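You operate a simulated robot arm through the tools that you are given. There is no shell and no other tool. Be economical: measure what you need, move in short steps, check, and stop when the job is done.

Carry out the task below with a simulated robot arm. There is one attempt and no reset: what you move stays moved.

TASK
Gauge the roller with the orange ring and tray it by its size.
Fine: the card gives the limit either side of the whole millimetre; leave the slide back.
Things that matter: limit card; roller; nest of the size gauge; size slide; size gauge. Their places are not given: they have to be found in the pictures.

It is judged by the outcome, as a careful person would: the job done as asked, and still so three seconds after it is handed in. It fails if anything else is knocked over, pushed out of place, dropped, spilled or broken.

THE ROBOT
A 6-joint arm with a two-finger parallel gripper, fixed in place. Base frame: the origin is at the foot of the arm, x ahead of it, y to its left, z up; the work surface is at about z = 0. Lengths are in mm, angles in rad, forces in N, time in s.
With the tool pointing down near the work surface it reaches from about 180 to 460 mm from the base axis. Its first joint turns from -1.222 to 1.222 rad. Payload 1.9 kg.
Tool frame: the origin (TCP) lies between the finger pads and is the grasp point; the fingertips stand 23 mm ahead of it; z points along the fingers, y is the line along which they close. The gripper opens to 94 mm. The fingers are 38 mm wide and 10 mm thick; the gripper's body (54 by 96 mm) begins 39 mm behind the TCP.
Orientation is that of the tool frame in the base frame, as [roll, pitch, yaw] about the fixed x, y, z axes, in that order (R = Rz(yaw) Ry(pitch) Rx(roll)). With the fingers straight down and closing along the base's y, the tool's x points along the base's -x, its y along +y and its z along -z.

THE INTERFACE
- The arm moves only by the tool jog_arm. Its argument "commands" is a list of rows, each a list of 7 numbers: the gripper command, from -1 (shut) to 1 (fully open), values between in proportion, then the shift along the tool's x, y, z in mm, then the turn, a rotation vector about the tool's x, y, z in rad. In form: [[jaw, x, y, z, rx, ry, rz], ...]. A call has 1 to 12 rows; each row shifts and turns the commanded pose from where the row before left it, along the tool's axes as they then stand. A row lasts 0.2 s, in which the tool goes at most 50 mm and 0.15 rad; a call with a longer step from one row to the next is refused whole, and so is a gripper value outside its range. A pose out of reach is approached as far as the arm can. The call stops where the force on the tool passes 90 N (or 10 N more than at its start, if that is more) or the arm is blocked; 0.2 s more then pass. The fingers move at their own pace (about 108 mm/s each) and stop on an object; they squeeze with about 23 N. The grip force told is the motor's: it shows also when the fingers shut on nothing. Time passes only in rows, and 0.2 s behind the last, so rows that do not move let the fingers close. It gives the time, the measured TCP pose, the force on the tool (base axes), the opening and the grip force at its end, in the units of the frame above (readings bear some noise), and new pictures: "show" is both (left out), scene, wrist or none.
- Cameras (640 x 400 px; columns grow to the right, rows downward): "scene" is fixed at [52, 310.1, 416.4]; the picture's right is [-0.80, -0.61, 0.00], its down [-0.39, 0.51, -0.77] and it looks along [0.47, -0.61, -0.64] (base axes); focal length 214 px, centre (320, 200). "wrist" rides on the gripper at [-39, 0, -44] in the tool frame; the picture's right is [0.00, -1.00, 0.00], its down [0.97, 0.00, -0.24] and it looks along [0.24, 0.00, 0.97] (tool axes); focal length 218 px, centre (320, 200).
- point_at(camera, pixels): for up to 12 pixels [column, row] of the newest picture of that camera ("zoom" is the newest enlarged one), the place [x, y, z] in the base frame of the surface seen there, good to about 3 mm. No time passes.
- close_up(camera, box): a new picture of the part [left, top, right, bottom] of that camera's present view, enlarged. No time passes.
- job_done(): hands the job in; it is judged then, once.

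Work in short steps. Measure before you move; look again where a grasp or a placing could have gone wrong, and mend it. You have 80 turns and 120 pictures in all, those below and enlarged ones among them. Open the gripper and draw the arm clear of the work before you hand the job in, unless the task says otherwise; then end with one line.

The tools are called after ">>>" by a JSON object that holds its "fn" and its "kwargs". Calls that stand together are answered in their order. jog_arm: Moves the arm, as the interface text tells. Its arguments: {"type":"object","properties":{"commands":{"type":"array"},"show":{"type":"string","enum":["both","scene","wrist","none"]}},"required":["commands"]} The other tools are called the same way: point_at (camera, pixels) gives the place of the surface under pixels of a picture; close_up (camera, box) takes an enlarged picture of a part of a camera's view; job_done () hands the job in.

At the start:

```text
t: 0.0
ee_pos: [242.4, 76.0, 291.8]
ee_rot: [3.14, 0.0, -3.141]
contact_force: [-0.4, -0.5, -0.3]
grip_width: 93.9
finger_force: 0.0
```

scene: 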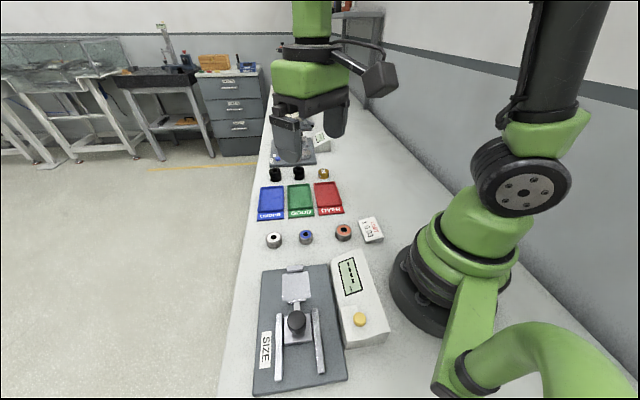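
wrist: 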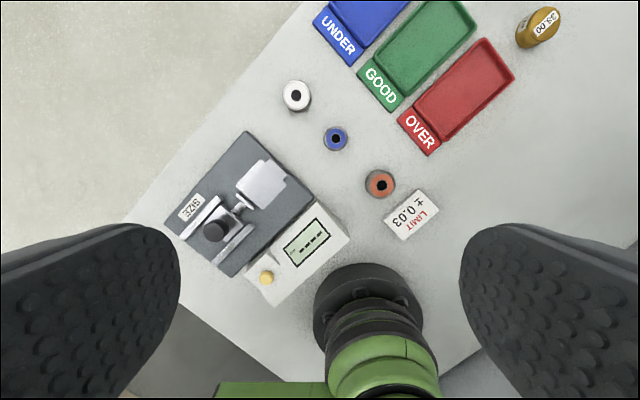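

The pictures show the size gauge (scene ~300,325), rollers and trays. I enlarge the main parts and measure them.

>>> {"fn": "close_up", "kwargs": {"camera": "wrist", "box": [150, 110, 450, 300]}}

>>> {"fn": "close_up", "kwargs": {"camera": "scene", "box": [230, 210, 430, 400]}}

>>> {"fn": "close_up", "kwargs": {"camera": "scene", "box": [240, 100, 400, 250]}}

>>> {"fn": "point_at", "kwargs": {"camera": "scene", "pixels": [[343, 229], [343, 238], [296, 320], [297, 287], [279, 345], [319, 340], [295, 268], [360, 320], [350, 275], [271, 200], [299, 198], [327, 195]]}}

>>> {"fn": "point_at", "kwargs": {"camera": "wrist", "pixels": [[381, 185], [370, 178], [216, 229], [262, 184], [250, 194], [225, 215], [205, 212], [235, 242], [266, 278], [436, 40], [460, 90], [365, 25]]}}

```text
2.11 times, centred on (300, 205) of wrist
```

zoom: 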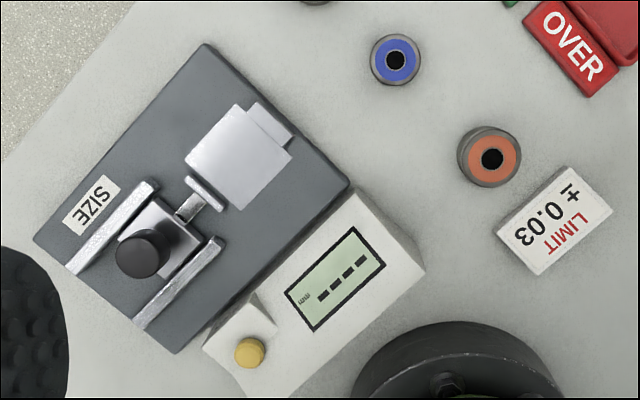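

```text
2.11 times, centred on (330, 305) of scene
```

zoom: 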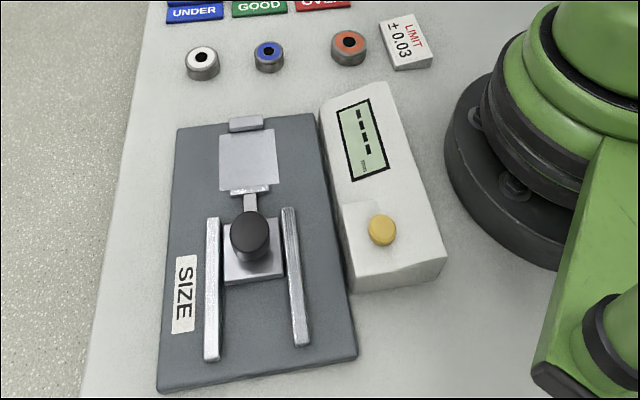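

```text
2.67 times, centred on (320, 175) of scene
```

zoom: 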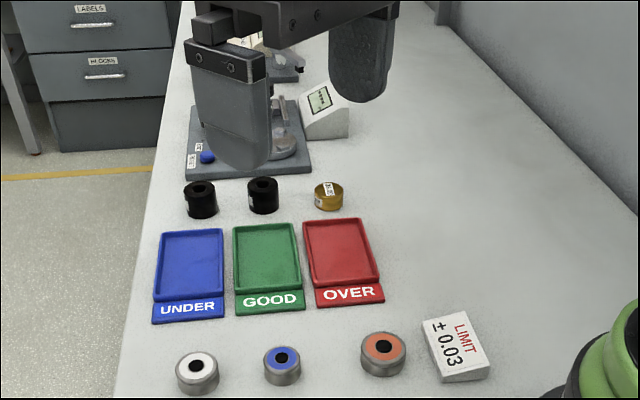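

```text
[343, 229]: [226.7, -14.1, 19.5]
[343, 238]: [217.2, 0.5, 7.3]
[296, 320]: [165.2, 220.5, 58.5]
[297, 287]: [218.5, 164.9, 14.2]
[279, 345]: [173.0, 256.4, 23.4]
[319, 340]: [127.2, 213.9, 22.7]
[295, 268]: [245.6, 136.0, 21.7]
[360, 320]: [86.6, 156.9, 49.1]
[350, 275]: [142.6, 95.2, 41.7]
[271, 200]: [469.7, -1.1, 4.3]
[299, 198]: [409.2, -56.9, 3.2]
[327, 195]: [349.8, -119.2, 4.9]
```

```text
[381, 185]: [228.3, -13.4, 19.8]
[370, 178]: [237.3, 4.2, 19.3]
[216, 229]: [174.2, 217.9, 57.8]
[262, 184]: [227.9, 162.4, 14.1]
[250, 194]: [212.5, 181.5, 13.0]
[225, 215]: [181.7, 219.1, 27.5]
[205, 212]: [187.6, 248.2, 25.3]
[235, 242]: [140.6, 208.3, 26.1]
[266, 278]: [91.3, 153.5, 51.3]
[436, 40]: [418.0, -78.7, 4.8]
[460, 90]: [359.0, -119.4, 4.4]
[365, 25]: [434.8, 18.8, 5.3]
```

The card reads ±0.03. I measure the rims and edges of the roller, the nest, the anvil and the slide for the grasp geometry.

>>> {"fn": "close_up", "kwargs": {"camera": "wrist", "box": [180, 120, 340, 220]}}

>>> {"fn": "point_at", "kwargs": {"camera": "wrist", "pixels": [[382, 172], [382, 198], [369, 185], [394, 184], [335, 138], [414, 191], [437, 204], [387, 222], [404, 240], [335, 126]]}}

```text
4.00 times, centred on (260, 170) of wrist
```

zoom: 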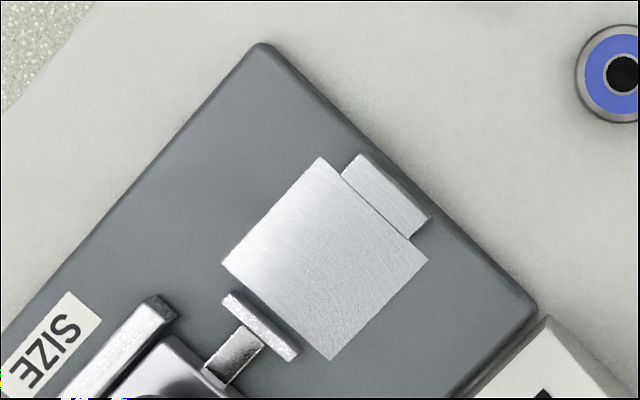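

```text
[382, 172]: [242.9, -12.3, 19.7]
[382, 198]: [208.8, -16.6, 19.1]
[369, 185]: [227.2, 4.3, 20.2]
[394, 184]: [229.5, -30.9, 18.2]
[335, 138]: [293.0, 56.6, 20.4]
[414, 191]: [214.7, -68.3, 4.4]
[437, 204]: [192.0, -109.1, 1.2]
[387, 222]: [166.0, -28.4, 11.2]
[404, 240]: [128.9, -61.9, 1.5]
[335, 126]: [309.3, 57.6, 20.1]
```

>>> {"fn": "point_at", "kwargs": {"camera": "zoom", "pixels": [[322, 160], [225, 262], [330, 356], [425, 260], [357, 157], [425, 218], [345, 175], [410, 235], [232, 300], [290, 352], [150, 302], [240, 200]]}}

>>> {"fn": "point_at", "kwargs": {"camera": "wrist", "pixels": [[222, 196], [182, 238], [253, 223], [217, 262], [216, 224], [210, 232], [224, 232], [190, 262], [232, 258], [318, 205]]}}

```text
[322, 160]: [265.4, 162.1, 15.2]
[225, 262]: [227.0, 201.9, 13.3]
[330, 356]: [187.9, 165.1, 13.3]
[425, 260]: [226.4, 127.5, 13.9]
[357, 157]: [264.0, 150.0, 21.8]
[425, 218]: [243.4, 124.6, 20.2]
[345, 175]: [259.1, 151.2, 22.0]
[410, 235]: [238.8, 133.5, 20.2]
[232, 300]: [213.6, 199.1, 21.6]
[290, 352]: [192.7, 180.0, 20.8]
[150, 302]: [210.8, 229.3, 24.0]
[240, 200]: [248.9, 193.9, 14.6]
```

```text
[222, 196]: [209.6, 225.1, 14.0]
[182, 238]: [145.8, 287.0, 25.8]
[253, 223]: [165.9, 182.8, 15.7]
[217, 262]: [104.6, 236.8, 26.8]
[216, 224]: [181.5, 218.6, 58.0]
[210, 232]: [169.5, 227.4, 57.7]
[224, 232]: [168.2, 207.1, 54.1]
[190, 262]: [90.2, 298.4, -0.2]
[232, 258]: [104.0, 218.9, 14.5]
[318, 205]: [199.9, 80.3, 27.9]
```

Orange roller is centred near (227.5,-13.5), top z≈20, about 36 mm wide. The gauge axis runs at -45°, with the nest centre near (227,165). I move above the roller and turn the fingers to close along the line clear of the blue roller and the card.

>>> {"fn": "jog_arm", "kwargs": {"commands": [[1, 3, -17.9, 34.3, 0, 0, 0], [1, 3, -17.9, 34.3, 0, 0, 0], [1, 3, -17.9, 34.3, 0, 0, 0], [1, 3, -17.9, 34.3, 0, 0, 0], [1, 3, -17.9, 34.3, 0, 0, 0], [1, 0, 0, 0, 0, 0, -0.1309], [1, 0, 0, 0, 0, 0, -0.1309], [1, 0, 0, 0, 0, 0, -0.1309], [1, 0, 0, 0, 0, 0, -0.1309], [1, 0, 0, 0, 0, 0, -0.1309], [1, 0, 0, 0, 0, 0, -0.1309]]}}

```text
t: 2.4
ee_pos: [227.7, -11.6, 121.1]
ee_rot: [3.14, 0.002, -2.352]
contact_force: [0.4, -0.7, 0.3]
grip_width: 94.0
finger_force: 0.0
```

scene: 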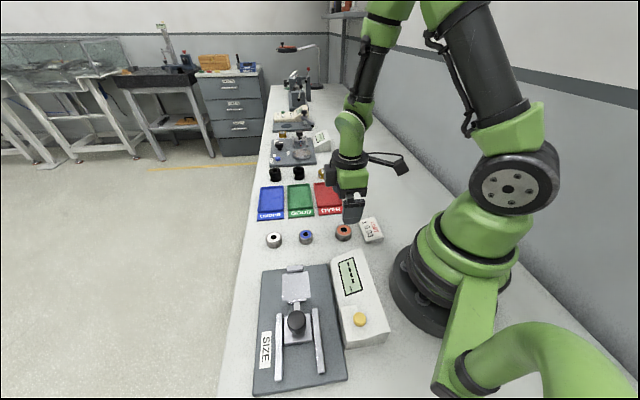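
wrist: 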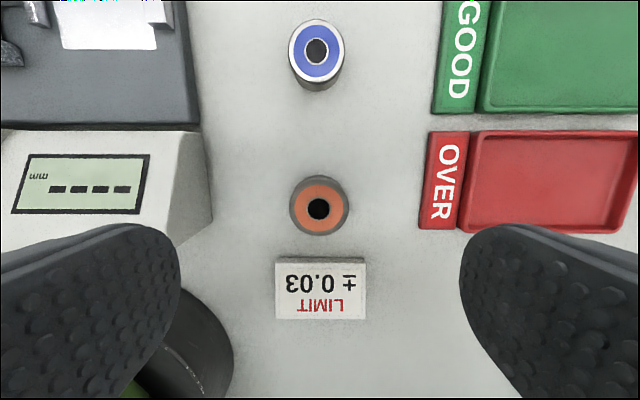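

>>> {"fn": "point_at", "kwargs": {"camera": "wrist", "pixels": [[318, 208], [318, 181], [318, 235], [291, 209], [346, 209], [318, 262], [8, 50], [430, 190]]}}

```text
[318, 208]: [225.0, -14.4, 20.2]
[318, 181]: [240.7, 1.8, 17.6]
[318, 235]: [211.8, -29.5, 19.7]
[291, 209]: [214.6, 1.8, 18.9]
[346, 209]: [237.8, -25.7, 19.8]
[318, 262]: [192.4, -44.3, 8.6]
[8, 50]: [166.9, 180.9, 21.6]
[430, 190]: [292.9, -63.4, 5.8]
```

The roller centre is about (226,-13). I go down over it with the jaws at about 60 mm, then close.

>>> {"fn": "jog_arm", "kwargs": {"commands": [[0.3, 2.3, 0, 0, 0, 0, 0], [0.3, 0, 0, 30, 0, 0, 0], [0.3, 0, 0, 30, 0, 0, 0], [0.3, 0, 0, 20, 0, 0, 0], [0.3, 0, 0, 14, 0, 0, 0], [0.3, 0, 0, 0, 0, 0, 0], [-0.5, 0, 0, 0, 0, 0, 0], [-0.5, 0, 0, 0, 0, 0, 0], [-0.5, 0, 0, 0, 0, 0, 0]]}}

```text
t: 4.4
ee_pos: [225.3, -13.7, 25.3]
ee_rot: [3.14, 0.003, -2.357]
contact_force: [0.6, -0.7, -0.7]
grip_width: 41.0
finger_force: 23.2
```

scene: 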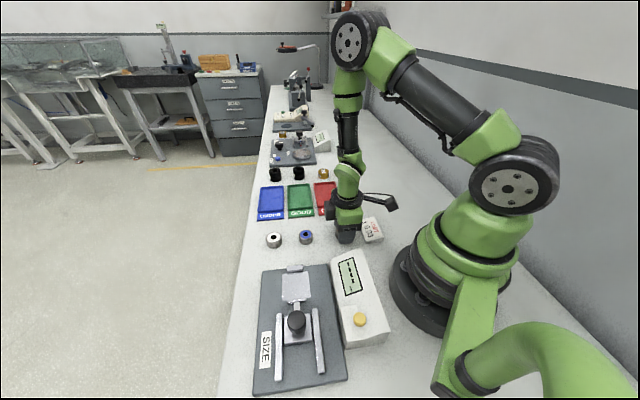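
wrist: 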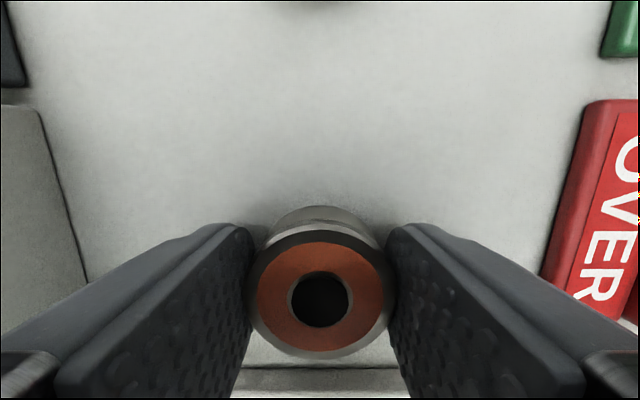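

Gripped at 41 mm. I lift and turn by −90° about the base's z.

>>> {"fn": "jog_arm", "kwargs": {"commands": [[-0.5, 0, 0, -20, 0, 0, 0], [-0.5, 0, 0, -40, 0, 0, 0], [-0.5, 0, 0, -35, 0, 0, 0], [-0.5, 0, 0, 0, 0, 0, 0.1309], [-0.5, 0, 0, 0, 0, 0, 0.1309], [-0.5, 0, 0, 0, 0, 0, 0.1309], [-0.5, 0, 0, 0, 0, 0, 0.1309], [-0.5, 0, 0, 0, 0, 0, 0.1309], [-0.5, 0, 0, 0, 0, 0, 0.1309], [-0.5, 0, 0, 0, 0, 0, 0.1309], [-0.5, 0, 0, 0, 0, 0, 0.1309], [-0.5, 0, 0, 0, 0, 0, 0.1309]], "show": "none"}}

>>> {"fn": "jog_arm", "kwargs": {"commands": [[-0.5, 0, 0, 0, 0, 0, 0.1309], [-0.5, 0, 0, 0, 0, 0, 0.1309], [-0.5, 0, 0, 0, 0, 0, 0.1309], [-0.5, 30, 30, 0, 0, 0, 0], [-0.5, 30, 30, 0, 0, 0, 0], [-0.5, 30, 30, 0, 0, 0, 0], [-0.5, 0, 0, 0, 0, 0, 0]]}}

```text
t: 7.0
ee_pos: [226.6, -14.2, 121.2]
ee_rot: [3.14, -0.001, 2.746]
contact_force: [0.7, 0.8, -1.6]
grip_width: 40.8
finger_force: 22.3
```

```text
t: 8.6
ee_pos: [225.8, 113.1, 123.4]
ee_rot: [3.141, -0.001, 2.357]
contact_force: [-0.6, 0.2, -0.9]
grip_width: 41.2
finger_force: 23.2
```

scene: 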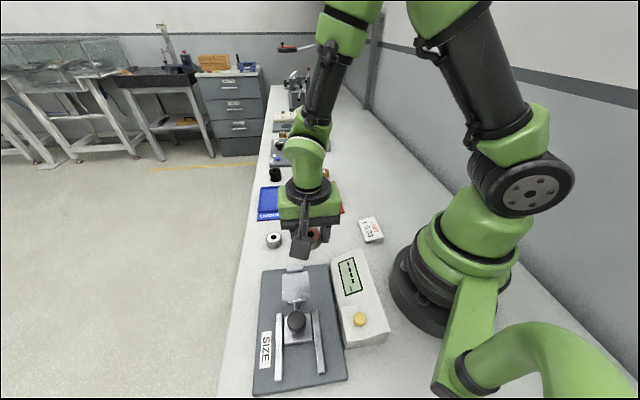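
wrist: 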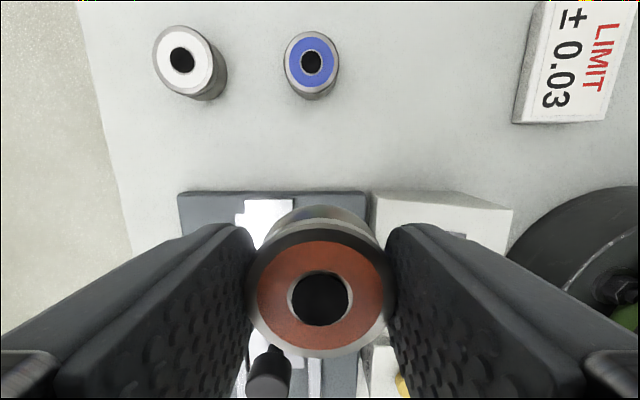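

>>> {"fn": "jog_arm", "kwargs": {"commands": [[-0.5, 15.2, 18.6, 0, 0, 0, 0], [-0.5, 15.3, 18.6, 0, 0, 0, 0], [-0.5, 0, 0, 30, 0, 0, 0], [-0.5, 0, 0, 28, 0, 0, 0], [-0.5, 0, 0, 0, 0, 0, 0]]}}

>>> {"fn": "close_up", "kwargs": {"camera": "scene", "box": [240, 210, 400, 360]}}

```text
t: 9.8
ee_pos: [231.1, 160.3, 65.5]
ee_rot: [3.14, -0.003, 2.355]
contact_force: [-0.1, 0.2, -0.9]
grip_width: 41.1
finger_force: 23.1
```

scene: 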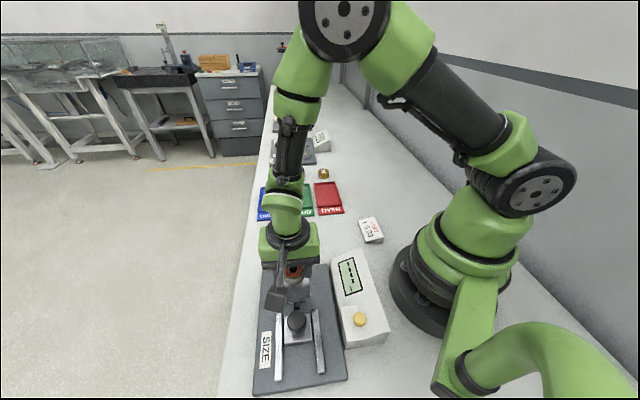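
wrist: 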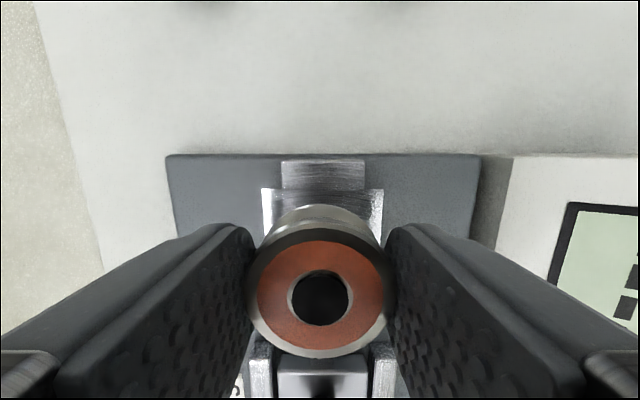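

```text
2.67 times, centred on (320, 285) of scene
```

zoom: 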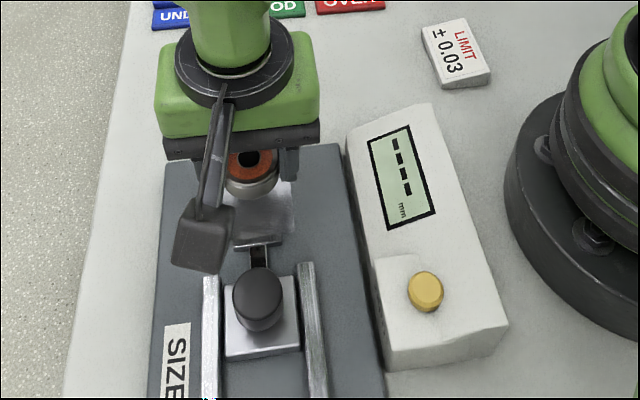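

>>> {"fn": "point_at", "kwargs": {"camera": "zoom", "pixels": [[200, 240], [225, 212], [185, 265], [220, 150], [195, 268]]}}

```text
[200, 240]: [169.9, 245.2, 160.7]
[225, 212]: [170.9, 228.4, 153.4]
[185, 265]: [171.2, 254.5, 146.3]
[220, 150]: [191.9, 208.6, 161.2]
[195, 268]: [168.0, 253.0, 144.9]
```

The roller is over the nest, centred in the wrist view. I lower it to just above the plate (z≈14).

>>> {"fn": "jog_arm", "kwargs": {"commands": [[-0.5, 0, 0, 15, 0, 0, 0], [-0.5, 0, 0, 8, 0, 0, 0], [-0.5, 0, 0, 2, 0, 0, 0], [-0.5, 0, 0, 0, 0, 0, 0]], "show": "wrist"}}

```text
t: 10.8
ee_pos: [231.4, 160.4, 39.6]
ee_rot: [3.14, -0.003, 2.356]
contact_force: [0.2, -5.4, 14.8]
grip_width: 41.2
finger_force: 23.4
```

wrist: 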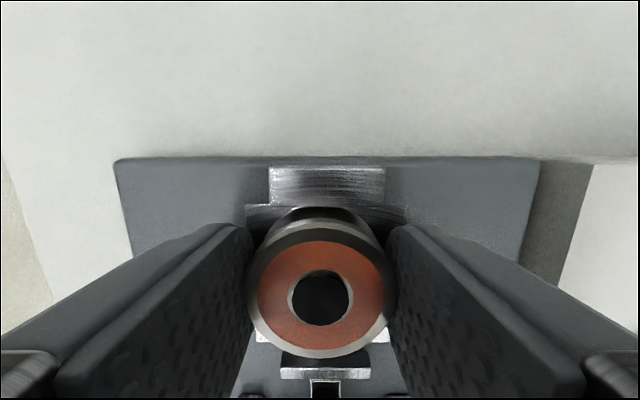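

It is seated: upward force 15 N. I release and rise.

>>> {"fn": "jog_arm", "kwargs": {"commands": [[0.1, 0, 0, 0, 0, 0, 0], [0.3, 0, 0, 0, 0, 0, 0], [0.3, 0, 0, 0, 0, 0, 0], [0.3, 0, 0, -15, 0, 0, 0], [0.3, 0, 0, -40, 0, 0, 0], [0.3, 0, 0, -40, 0, 0, 0], [0.3, 0, 0, 0, 0, 0, 0]]}}

>>> {"fn": "close_up", "kwargs": {"camera": "wrist", "box": [160, 100, 480, 300]}}

```text
t: 12.4
ee_pos: [229.8, 159.6, 134.9]
ee_rot: [3.14, -0.003, 2.356]
contact_force: [0.3, 0.7, 0.5]
grip_width: 61.0
finger_force: 0.0
```

scene: 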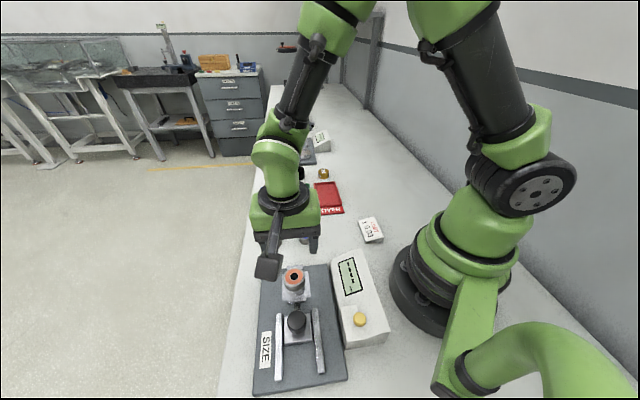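
wrist: 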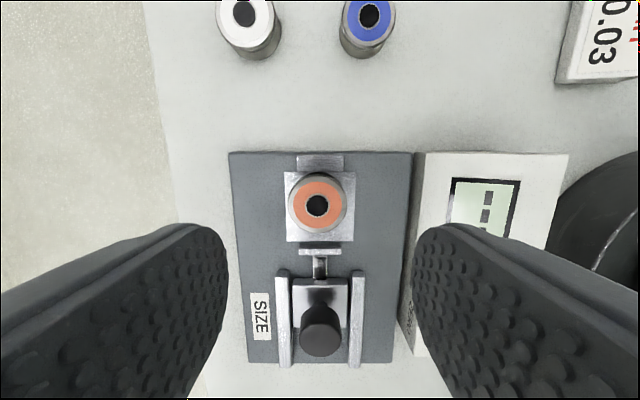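

```text
2.00 times, centred on (320, 200) of wrist
```

zoom: 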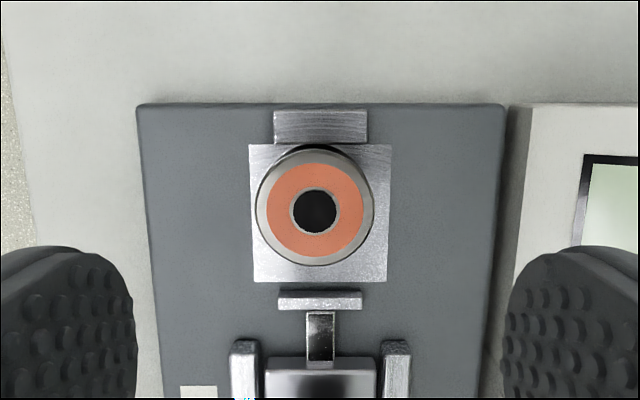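

The roller sits upright in the nest. I measure the knob next.

>>> {"fn": "point_at", "kwargs": {"camera": "wrist", "pixels": [[321, 338], [301, 338], [341, 338], [321, 320], [321, 354], [320, 295], [281, 300], [358, 300], [320, 250], [316, 205]]}}

```text
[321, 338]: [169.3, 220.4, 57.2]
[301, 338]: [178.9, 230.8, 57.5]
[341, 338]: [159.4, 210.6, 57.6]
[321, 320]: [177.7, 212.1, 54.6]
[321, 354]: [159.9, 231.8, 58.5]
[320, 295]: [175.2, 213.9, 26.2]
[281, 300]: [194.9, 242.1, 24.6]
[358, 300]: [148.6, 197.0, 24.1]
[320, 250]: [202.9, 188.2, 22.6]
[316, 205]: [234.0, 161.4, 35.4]
```

>>> {"fn": "jog_arm", "kwargs": {"commands": [[0.3, 43, 0, 0, 0, 0, 0], [0.3, 43, 0, 0, 0, 0, 0], [0.3, 0, 0, 30, 0, 0, 0], [0.3, 0, 0, 30, 0, 0, 0], [0.3, 0, 0, 15, 0, 0, 0], [0.3, 0, 0, 0, 0, 0, 0], [-0.7, 0, 0, 0, 0, 0, 0], [-0.7, 0, 0, 0, 0, 0, 0], [-0.7, 0, 0, 0, 0, 0, 0]]}}

```text
t: 14.4
ee_pos: [168.2, 220.9, 58.4]
ee_rot: [-3.136, -0.002, 2.355]
contact_force: [-19.6, -15.2, 3.3]
grip_width: 29.3
finger_force: 45.1
```

scene: 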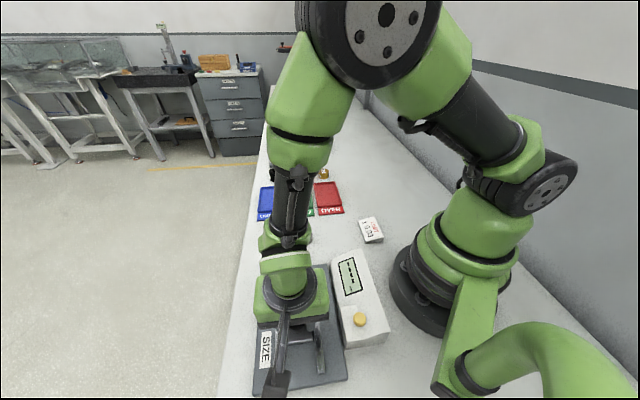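
wrist: 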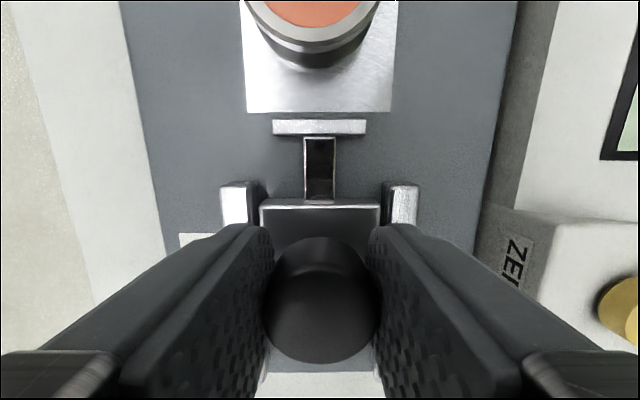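

The knob is gripped; the yellow button is labelled ZERO. I push the slide toward the roller in small steps, watching the force.

>>> {"fn": "jog_arm", "kwargs": {"commands": [[-0.7, 0, -0.8, 0, 0, 0, 0], [-0.7, -4, 0, 0, 0, 0, 0], [-0.7, -4, 0, 0, 0, 0, 0], [-0.7, -4, 0, 0, 0, 0, 0], [-0.7, -3, 0, 0, 0, 0, 0]], "show": "wrist"}}

```text
t: 15.6
ee_pos: [179.9, 211.0, 59.1]
ee_rot: [-3.14, -0.002, 2.357]
contact_force: [-12.3, -15.4, -8.1]
grip_width: 29.4
finger_force: 45.1
```

wrist: 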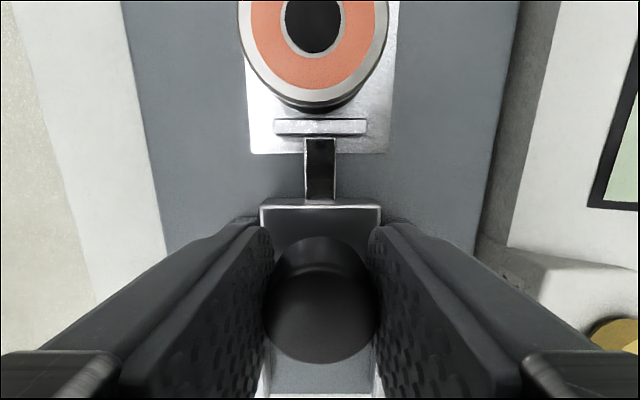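

>>> {"fn": "jog_arm", "kwargs": {"commands": [[-0.45, -3, -0.8, 0, 0, 0, 0], [-0.45, -2, 0, 0, 0, 0, 0], [-0.45, -2, 0, 0, 0, 0, 0], [-0.45, -1, 0, 0, 0, 0, 0]]}}

>>> {"fn": "close_up", "kwargs": {"camera": "scene", "box": [310, 240, 400, 350]}}

```text
t: 16.6
ee_pos: [183.4, 203.9, 59.0]
ee_rot: [3.139, -0.002, 2.356]
contact_force: [-29.1, 11.5, -0.5]
grip_width: 29.9
finger_force: 44.5
```

scene: 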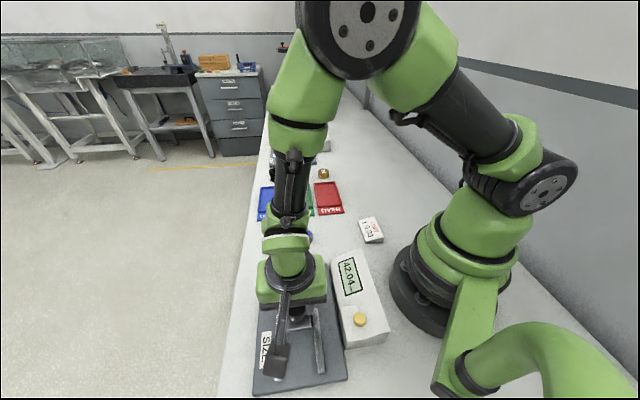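
wrist: 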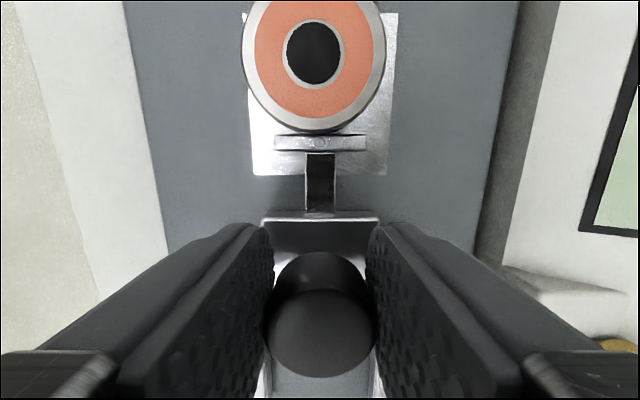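

```text
3.64 times, centred on (355, 295) of scene
```

zoom: 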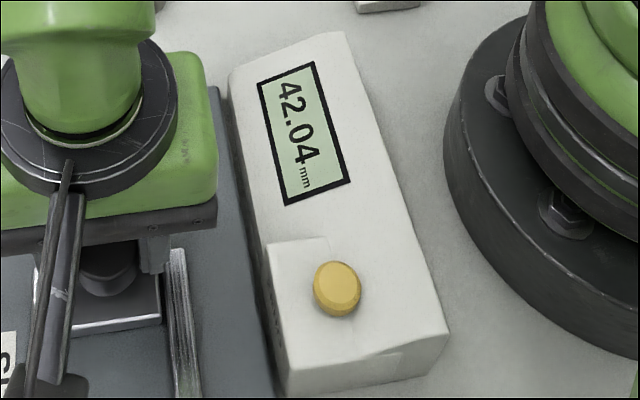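

It reads 42.04. I push slightly more to see whether the reading is steady and the roller fully seated.

>>> {"fn": "jog_arm", "kwargs": {"commands": [[-0.45, -0.7, 0, 0, 0, 0, 0], [-0.45, 0, 0, 0, 0, 0, 0]], "show": "none"}}

>>> {"fn": "close_up", "kwargs": {"camera": "scene", "box": [330, 250, 375, 300]}}

>>> {"fn": "close_up", "kwargs": {"camera": "wrist", "box": [220, 0, 420, 160]}}

```text
t: 17.2
ee_pos: [185.2, 204.0, 60.0]
ee_rot: [3.141, -0.001, 2.357]
contact_force: [-33.3, 7.8, 17.4]
grip_width: 29.5
finger_force: 44.9
```

```text
8.00 times, centred on (352, 275) of scene
```

zoom: 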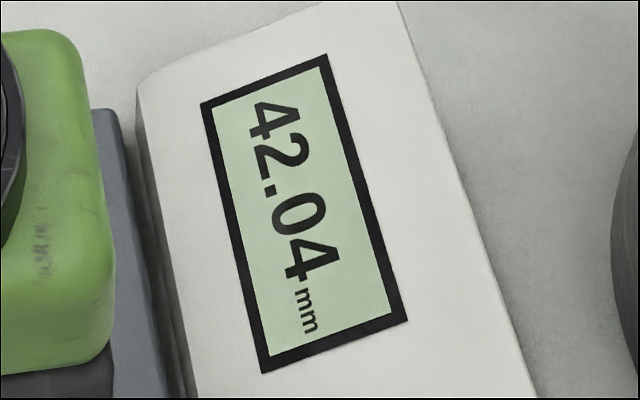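

```text
2.50 times, centred on (320, 80) of wrist
```

zoom: 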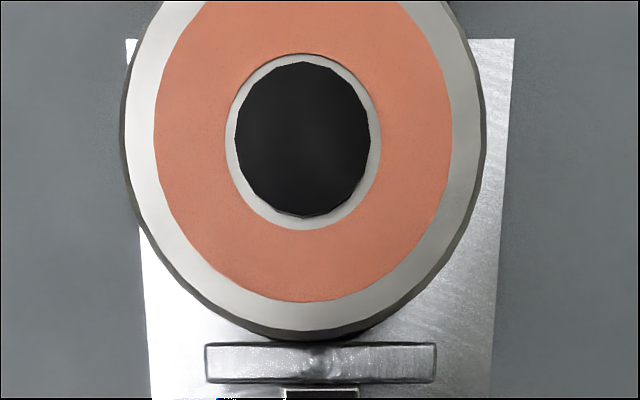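

The reading is steady at 42.04 under a firm push. I draw the slide back to where it started.

>>> {"fn": "jog_arm", "kwargs": {"commands": [[-0.45, 3, 0, 0, 0, 0, 0], [-0.45, 5, 0, 0, 0, 0, 0], [-0.45, 5, 0, 0, 0, 0, 0], [-0.45, 5, 0, 0, 0, 0, 0], [-0.45, 4, 0, 0, 0, 0, 0], [-0.45, 2.5, 0, 0, 0, 0, 0], [-0.45, 0, 0, 0, 0, 0, 0]]}}

```text
t: 18.8
ee_pos: [167.3, 221.8, 60.1]
ee_rot: [-3.14, -0.001, 2.356]
contact_force: [17.0, -26.0, -15.4]
grip_width: 29.8
finger_force: 44.2
```

scene: 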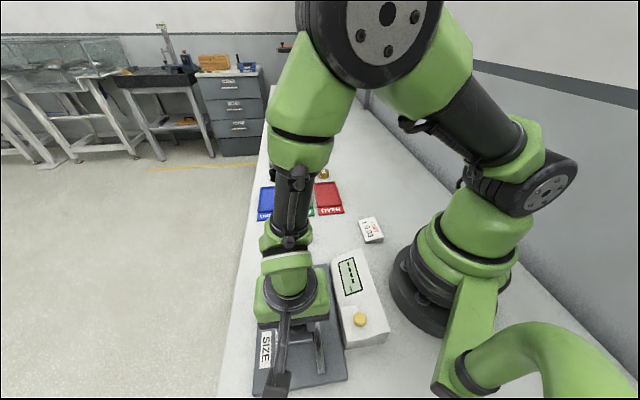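
wrist: 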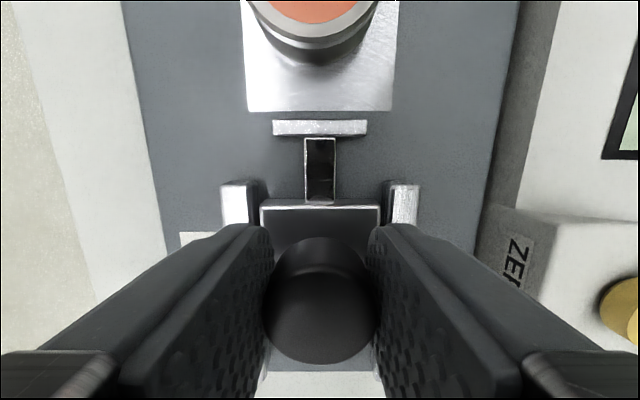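

The slide is at its back stop (about 30 N resisting). I release, rise and look at the roller.

>>> {"fn": "jog_arm", "kwargs": {"commands": [[-0.2, 0, 0, 0, 0, 0, 0], [0.3, 0, 0, 0, 0, 0, 0], [0.3, 0, 0, 0, 0, 0, 0], [0.3, 0, 0, -35, 0, 0, 0], [0.3, 0, 0, -35, 0, 0, 0], [0.3, -44, 0, 0, 0, 0, 0], [0.3, -44, 0, 0, 0, 0, 0], [0.3, 0, 0, 0, 0, 0, 0]], "show": "wrist"}}

>>> {"fn": "point_at", "kwargs": {"camera": "wrist", "pixels": [[316, 200], [316, 175], [316, 228], [288, 200], [344, 200], [321, 338], [320, 250]]}}

```text
t: 20.6
ee_pos: [230.9, 160.5, 130.8]
ee_rot: [3.139, 0.0, 2.356]
contact_force: [-0.7, 0.4, -0.2]
grip_width: 61.1
finger_force: 0.1
```

wrist: 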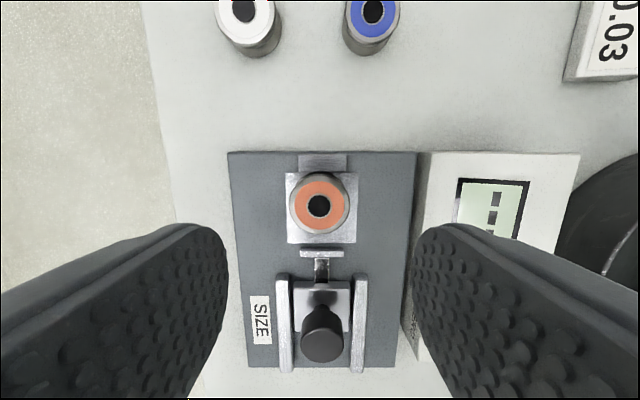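

```text
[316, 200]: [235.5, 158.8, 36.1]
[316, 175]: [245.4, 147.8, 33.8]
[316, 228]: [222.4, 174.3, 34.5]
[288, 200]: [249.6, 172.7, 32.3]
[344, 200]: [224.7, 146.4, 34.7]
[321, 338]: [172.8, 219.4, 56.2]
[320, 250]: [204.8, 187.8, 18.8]
```

The roller is near (234,161). I go down over it, grip it and lift.

>>> {"fn": "jog_arm", "kwargs": {"commands": [[0.3, -2, 1, 0, 0, 0, 0], [0.3, 0, 0, 35, 0, 0, 0], [0.3, 0, 0, 35, 0, 0, 0], [0.3, 0, 0, 15, 0, 0, 0], [0.3, 0, 0, 5, 0, 0, 0], [0.3, 0, 0, 0, 0, 0, 0], [-0.3, 0, 0, 0, 0, 0, 0], [-0.3, 0, 0, 0, 0, 0, 0], [-0.3, 0, 0, 0, 0, 0, 0]], "show": "wrist"}}

```text
t: 22.6
ee_pos: [233.3, 159.0, 37.8]
ee_rot: [3.14, -0.002, 2.356]
contact_force: [-0.8, -0.4, -0.5]
grip_width: 41.4
finger_force: 22.9
```

wrist: 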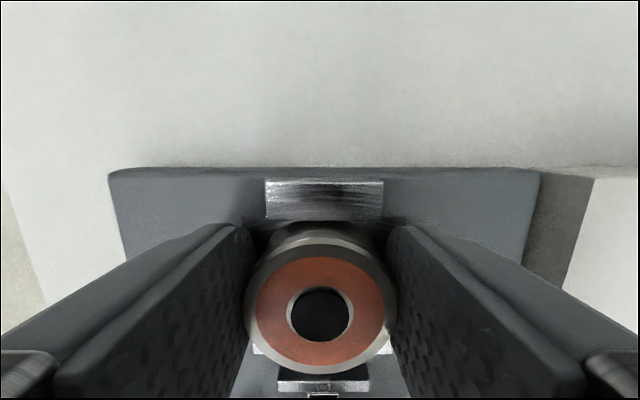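

Gripped at 41 mm. I lift, turn back +90° and carry toward the trays. After this I will close the empty gauge once to check its zero.

>>> {"fn": "jog_arm", "kwargs": {"commands": [[-0.4, 0, 0, -20, 0, 0, 0], [-0.4, 0, 0, -40, 0, 0, 0], [-0.4, 0, 0, -40, 0, 0, 0], [-0.4, 0, 0, 0, 0, 0, -0.1309], [-0.4, 0, 0, 0, 0, 0, -0.1309], [-0.4, 0, 0, 0, 0, 0, -0.1309], [-0.4, 0, 0, 0, 0, 0, -0.1309], [-0.4, 0, 0, 0, 0, 0, -0.1309], [-0.4, 0, 0, 0, 0, 0, -0.1309]], "show": "none"}}

>>> {"fn": "jog_arm", "kwargs": {"commands": [[-0.4, 0, 0, 0, 0, 0, -0.1309], [-0.4, 0, 0, 0, 0, 0, -0.1309], [-0.4, 0, 0, 0, 0, 0, -0.1309], [-0.4, 0, 0, 0, 0, 0, -0.1309], [-0.4, 0, 0, 0, 0, 0, -0.1309], [-0.4, 0, 0, 0, 0, 0, -0.1309], [-0.4, 15, -30, 0, 0, 0, 0], [-0.4, 15, -30, 0, 0, 0, 0], [-0.4, 15, -30, 0, 0, 0, 0], [-0.4, 15, -30, 0, 0, 0, 0], [-0.4, 0, 0, 0, 0, 0, 0]]}}

```text
t: 24.6
ee_pos: [231.0, 156.7, 139.0]
ee_rot: [3.14, 0.0, -3.139]
contact_force: [0.6, -0.9, -2.1]
grip_width: 41.3
finger_force: 23.0
```

```text
t: 27.0
ee_pos: [276.2, 30.5, 137.9]
ee_rot: [3.139, 0.002, -2.356]
contact_force: [-1.0, -0.6, -1.7]
grip_width: 41.7
finger_force: 23.9
```

scene: 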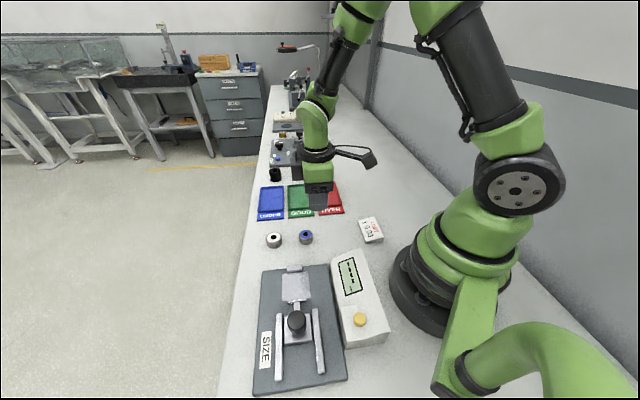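
wrist: 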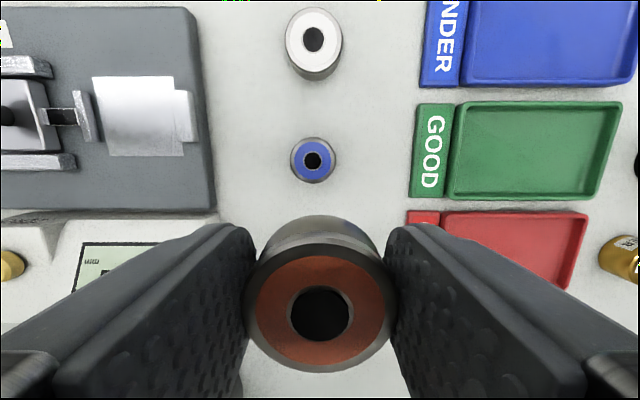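

>>> {"fn": "point_at", "kwargs": {"camera": "wrist", "pixels": [[445, 213], [587, 215], [566, 286], [452, 222], [575, 222], [520, 250], [455, 103], [620, 103], [600, 197], [445, 197]]}}

>>> {"fn": "point_at", "kwargs": {"camera": "scene", "pixels": [[314, 183], [335, 182], [344, 206], [318, 208], [343, 213]]}}

```text
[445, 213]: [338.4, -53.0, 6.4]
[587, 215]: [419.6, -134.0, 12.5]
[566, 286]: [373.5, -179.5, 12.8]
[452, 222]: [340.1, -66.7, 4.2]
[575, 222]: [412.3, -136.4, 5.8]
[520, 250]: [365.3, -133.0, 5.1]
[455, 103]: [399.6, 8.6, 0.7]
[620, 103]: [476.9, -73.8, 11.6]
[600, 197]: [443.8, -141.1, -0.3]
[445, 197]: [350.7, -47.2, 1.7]
```

```text
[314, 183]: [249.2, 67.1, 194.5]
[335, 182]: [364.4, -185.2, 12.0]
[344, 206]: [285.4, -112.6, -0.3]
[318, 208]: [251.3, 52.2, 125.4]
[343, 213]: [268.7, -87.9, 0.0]
```

The OVER tray is centred near (354,-118), floor z≈5, rim z≈12. I move above it.

>>> {"fn": "jog_arm", "kwargs": {"commands": [[-0.4, 12.5, -40, 0, 0, 0, 0], [-0.4, 12.5, -40, 0, 0, 0, 0], [-0.4, 12.5, -40, 0, 0, 0, 0], [-0.4, 12.5, -40, 0, 0, 0, 0], [-0.4, 0, 0, 35, 0, 0, 0], [-0.4, 0, 0, 35, 0, 0, 0], [-0.4, 0, 0, 0, 0, 0, 0]]}}

```text
t: 28.6
ee_pos: [351.4, -120.0, 69.0]
ee_rot: [3.14, 0.002, -2.357]
contact_force: [-0.7, -0.1, -1.0]
grip_width: 41.2
finger_force: 23.1
```

scene: 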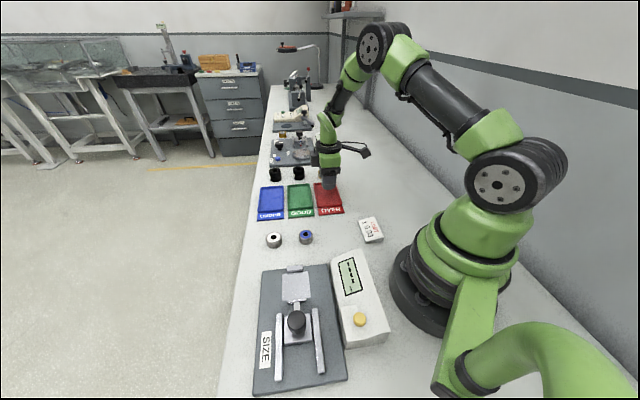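
wrist: 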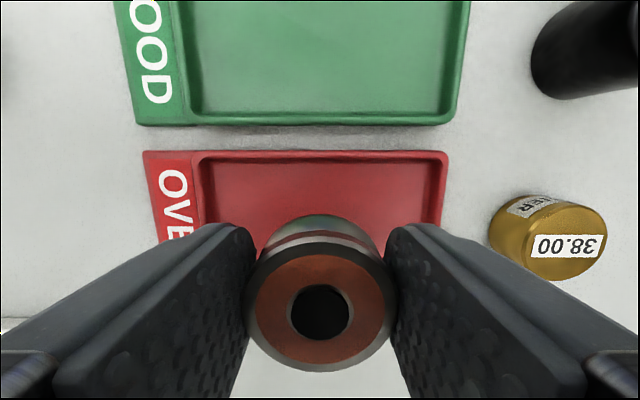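

The roller is over the OVER tray; a gold master marked 38.00 stands nearby. I lower until contact.

>>> {"fn": "jog_arm", "kwargs": {"commands": [[-0.4, 0, 0, 20, 0, 0, 0], [-0.4, 0, 0, 16, 0, 0, 0], [-0.4, 0, 0, 2, 0, 0, 0], [-0.4, 0, 0, 1, 0, 0, 0], [-0.4, 0, 0, 0, 0, 0, 0]], "show": "wrist"}}

```text
t: 29.8
ee_pos: [352.8, -117.7, 28.5]
ee_rot: [3.14, 0.002, -2.356]
contact_force: [-0.1, -0.6, -2.1]
grip_width: 41.2
finger_force: 23.0
```

wrist: 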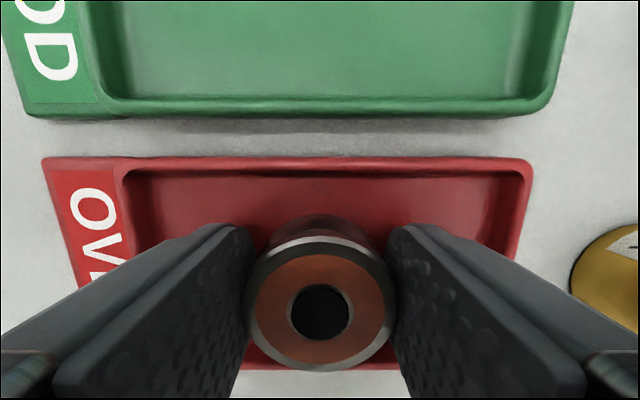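

>>> {"fn": "jog_arm", "kwargs": {"commands": [[-0.4, -3, 0, 0, 0, 0, 0], [-0.4, 0, 0, 1, 0, 0, 0], [-0.4, 0, 0, 1, 0, 0, 0], [-0.4, 0, 0, 0, 0, 0, 0]], "show": "none"}}

```text
t: 30.8
ee_pos: [356.2, -114.7, 28.1]
ee_rot: [-3.141, 0.001, -2.356]
contact_force: [-2.2, -0.5, 9.3]
grip_width: 41.1
finger_force: 23.3
```

Contact (9 N up). I release and rise.

>>> {"fn": "jog_arm", "kwargs": {"commands": [[0.1, 0, 0, 0, 0, 0, 0], [0.25, 0, 0, 0, 0, 0, 0], [0.25, 0, 0, 0, 0, 0, 0], [0.25, 0, 0, -15, 0, 0, 0], [0.25, 0, 0, -40, 0, 0, 0], [0.25, 0, 0, -45, 0, 0, 0], [0.25, 0, 0, 0, 0, 0, 0]]}}

>>> {"fn": "close_up", "kwargs": {"camera": "scene", "box": [260, 70, 380, 150]}}

```text
t: 32.4
ee_pos: [356.6, -113.0, 127.1]
ee_rot: [3.139, 0.001, -2.356]
contact_force: [-0.3, 0.1, 0.4]
grip_width: 58.7
finger_force: 0.2
```

scene: 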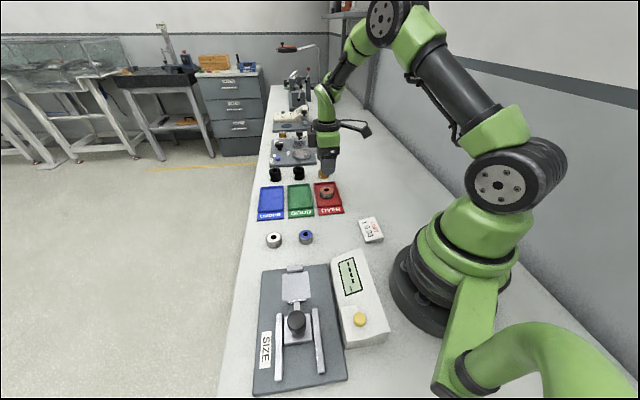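
wrist: 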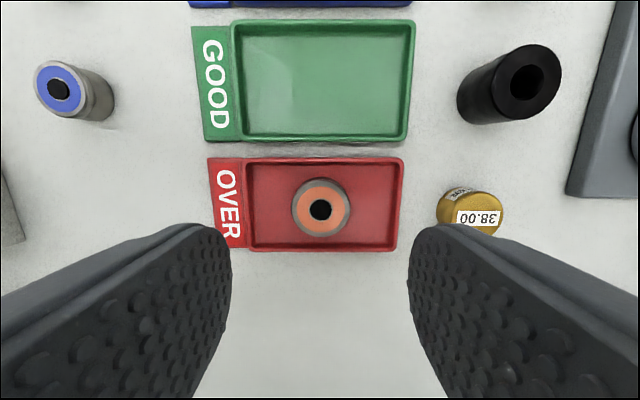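

```text
5.00 times, centred on (320, 110) of scene
```

zoom: 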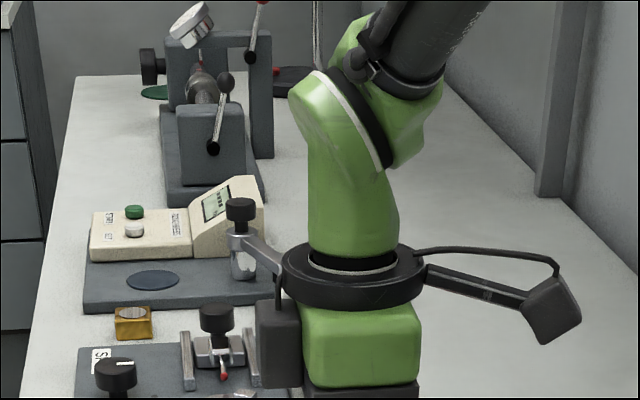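

The roller sits in the OVER tray. Since 42.04 is just past 42.03, I go back to close the empty gauge and check its zero.

>>> {"fn": "jog_arm", "kwargs": {"commands": [[0.3, -11.4, 40.9, 0, 0, 0, 0], [0.3, -11.4, 40.9, 0, 0, 0, 0], [0.3, -11.4, 40.9, 0, 0, 0, 0], [0.3, -11.4, 40.9, 0, 0, 0, 0], [0.3, -11.4, 40.9, 0, 0, 0, 0], [0.3, -11.4, 40.9, 0, 0, 0, 0], [0.3, -11.4, 40.9, 0, 0, 0, 0], [0.3, 0, 0, 0, 0, 0, 0.1309], [0.3, 0, 0, 0, 0, 0, 0.1309], [0.3, 0, 0, 0, 0, 0, 0.1309], [0.3, 0, 0, 0, 0, 0, 0.1309], [0.3, 0, 0, 0, 0, 0, 0.1309]], "show": "none"}}

>>> {"fn": "jog_arm", "kwargs": {"commands": [[0.3, 0, 0, 0, 0, 0, 0.1309], [0.3, 0, 0, 0, 0, 0, 0.1309], [0.3, 0, 0, 0, 0, 0, 0.1309], [0.3, 0, 0, 0, 0, 0, 0.1309], [0.3, 0, 0, 0, 0, 0, 0.1309], [0.3, 0, 0, 0, 0, 0, 0.1309], [0.3, 0, 0, 0, 0, 0, 0.1309], [0.3, 0, 0, 0, 0, 0, 0]], "show": "wrist"}}

```text
t: 35.0
ee_pos: [209.1, 143.9, 126.5]
ee_rot: [3.141, -0.001, -3.013]
contact_force: [1.3, 0.3, 0.5]
grip_width: 61.1
finger_force: 0.0
```

```text
t: 36.8
ee_pos: [208.3, 143.2, 128.8]
ee_rot: [3.14, -0.002, 2.354]
contact_force: [-0.3, -0.4, -0.9]
grip_width: 60.8
finger_force: 0.1
```

wrist: 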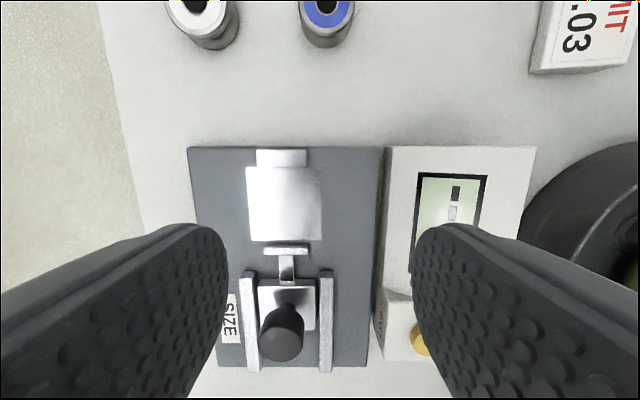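

>>> {"fn": "jog_arm", "kwargs": {"commands": [[0.3, 42, 13, 0, 0, 0, 0], [0.3, 42, 13, 0, 0, 0, 0], [0.3, 0, 0, 30, 0, 0, 0], [0.3, 0, 0, 30, 0, 0, 0], [0.3, 0, 0, 9, 0, 0, 0], [0.3, 0, 0, 0, 0, 0, 0], [-0.45, 0, 0, 0, 0, 0, 0], [-0.45, 0, 0, 0, 0, 0, 0], [-0.45, 0, 0, 0, 0, 0, 0]], "show": "wrist"}}

```text
t: 38.8
ee_pos: [167.9, 221.9, 58.9]
ee_rot: [3.137, 0.0, 2.357]
contact_force: [10.6, 11.0, -20.1]
grip_width: 29.4
finger_force: 44.7
```

wrist: 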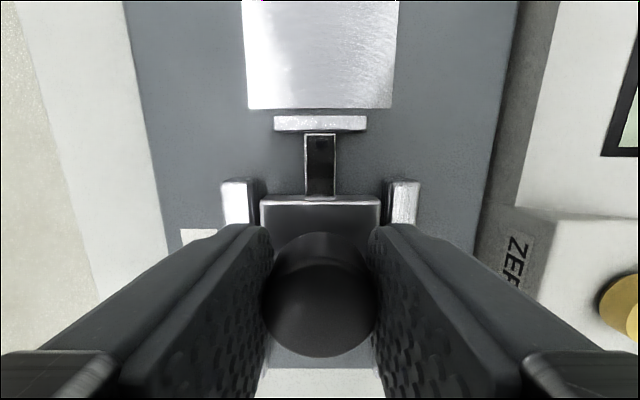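

The knob is gripped. I push the empty slide toward the anvil, about 65 mm, first most of the way.

>>> {"fn": "jog_arm", "kwargs": {"commands": [[-0.45, -6, 0, 0, 0, 0, 0], [-0.45, -6, 0, 0, 0, 0, 0], [-0.45, -6, 0, 0, 0, 0, 0], [-0.45, -6, 0, 0, 0, 0, 0], [-0.45, -6, 0, 0, 0, 0, 0], [-0.45, -6, 0, 0, 0, 0, 0], [-0.45, -6, 0, 0, 0, 0, 0], [-0.45, -6, 0, 0, 0, 0, 0], [-0.45, -5, 0, 0, 0, 0, 0], [-0.45, 0, 0, 0, 0, 0, 0]]}}

```text
t: 41.0
ee_pos: [204.8, 183.0, 60.0]
ee_rot: [3.139, -0.003, 2.354]
contact_force: [2.9, 2.1, 0.6]
grip_width: 27.3
finger_force: 2.3
```

scene: 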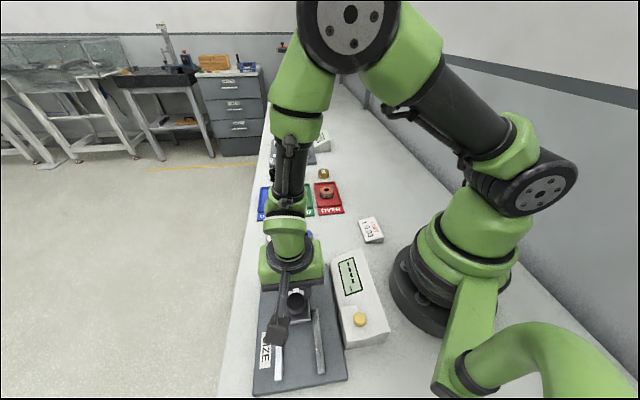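
wrist: 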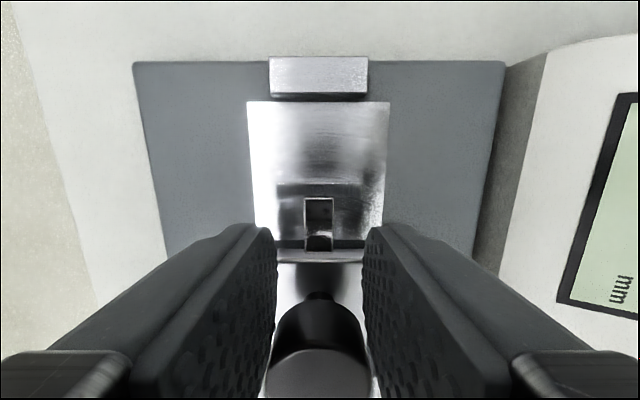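

The slide met a front stop at about 40 mm travel, with no reading, and the fingers slipped off the knob, so an empty zero is not possible. The master is not listed for this job, so I leave it. I regrip the knob, about 13 mm behind the TCP, to draw the slide back.

>>> {"fn": "jog_arm", "kwargs": {"commands": [[0.1, 0, 0, 0, 0, 0, 0], [0.1, 0, 0, 0, 0, 0, 0], [0.1, 7, 0, 0, 0, 0, 0], [0.1, 6, 0, 0, 0, 0, 0], [0.1, 0, 0, 0, 0, 0, 0]]}}

```text
t: 42.2
ee_pos: [196.1, 193.6, 58.2]
ee_rot: [3.14, -0.003, 2.356]
contact_force: [0.0, -0.3, 0.0]
grip_width: 51.6
finger_force: 0.1
```

scene: 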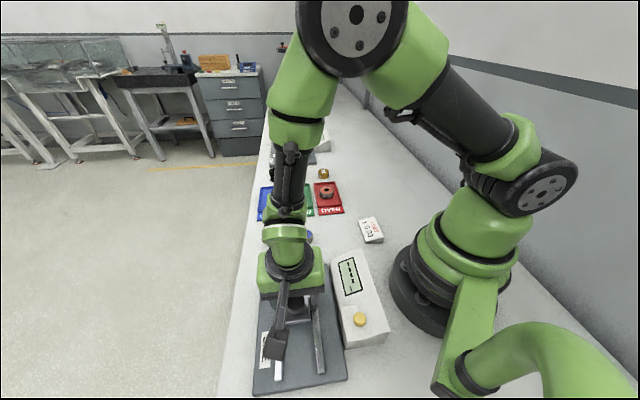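
wrist: 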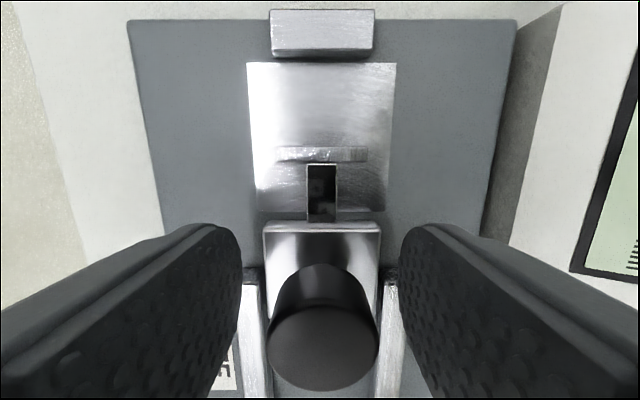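

>>> {"fn": "jog_arm", "kwargs": {"commands": [[0.1, 6, 0, 0, 0, 0, 0], [-0.45, 0, 0, 0, 0, 0, 0], [-0.45, 0, 0, 0, 0, 0, 0], [-0.45, 5, 0, 0, 0, 0, 0], [-0.45, 6, 0, 0, 0, 0, 0], [-0.45, 6, 0, 0, 0, 0, 0], [-0.45, 6, 0, 0, 0, 0, 0], [-0.45, 5, 0, 0, 0, 0, 0], [-0.45, 4, 0, 0, 0, 0, 0], [-0.45, 2.5, 0, 0, 0, 0, 0], [-0.45, 0, 0, 0, 0, 0, 0]]}}

```text
t: 44.6
ee_pos: [167.0, 222.3, 59.1]
ee_rot: [3.139, -0.004, 2.357]
contact_force: [23.3, -24.4, 6.1]
grip_width: 29.6
finger_force: 45.2
```

scene: 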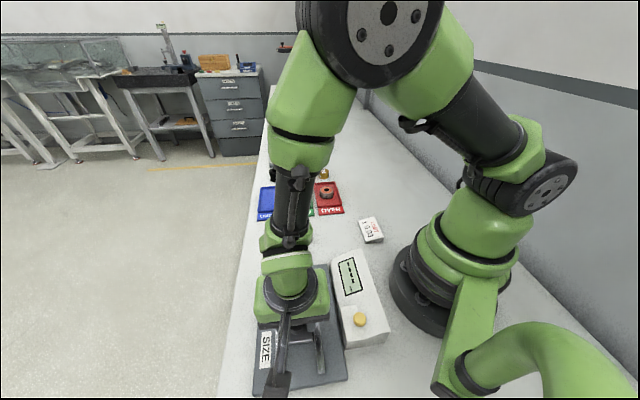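
wrist: 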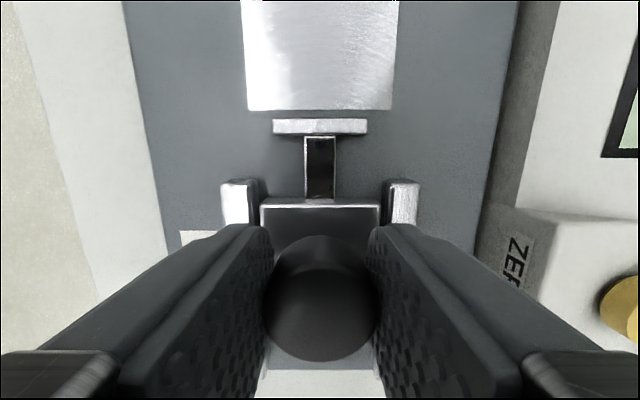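

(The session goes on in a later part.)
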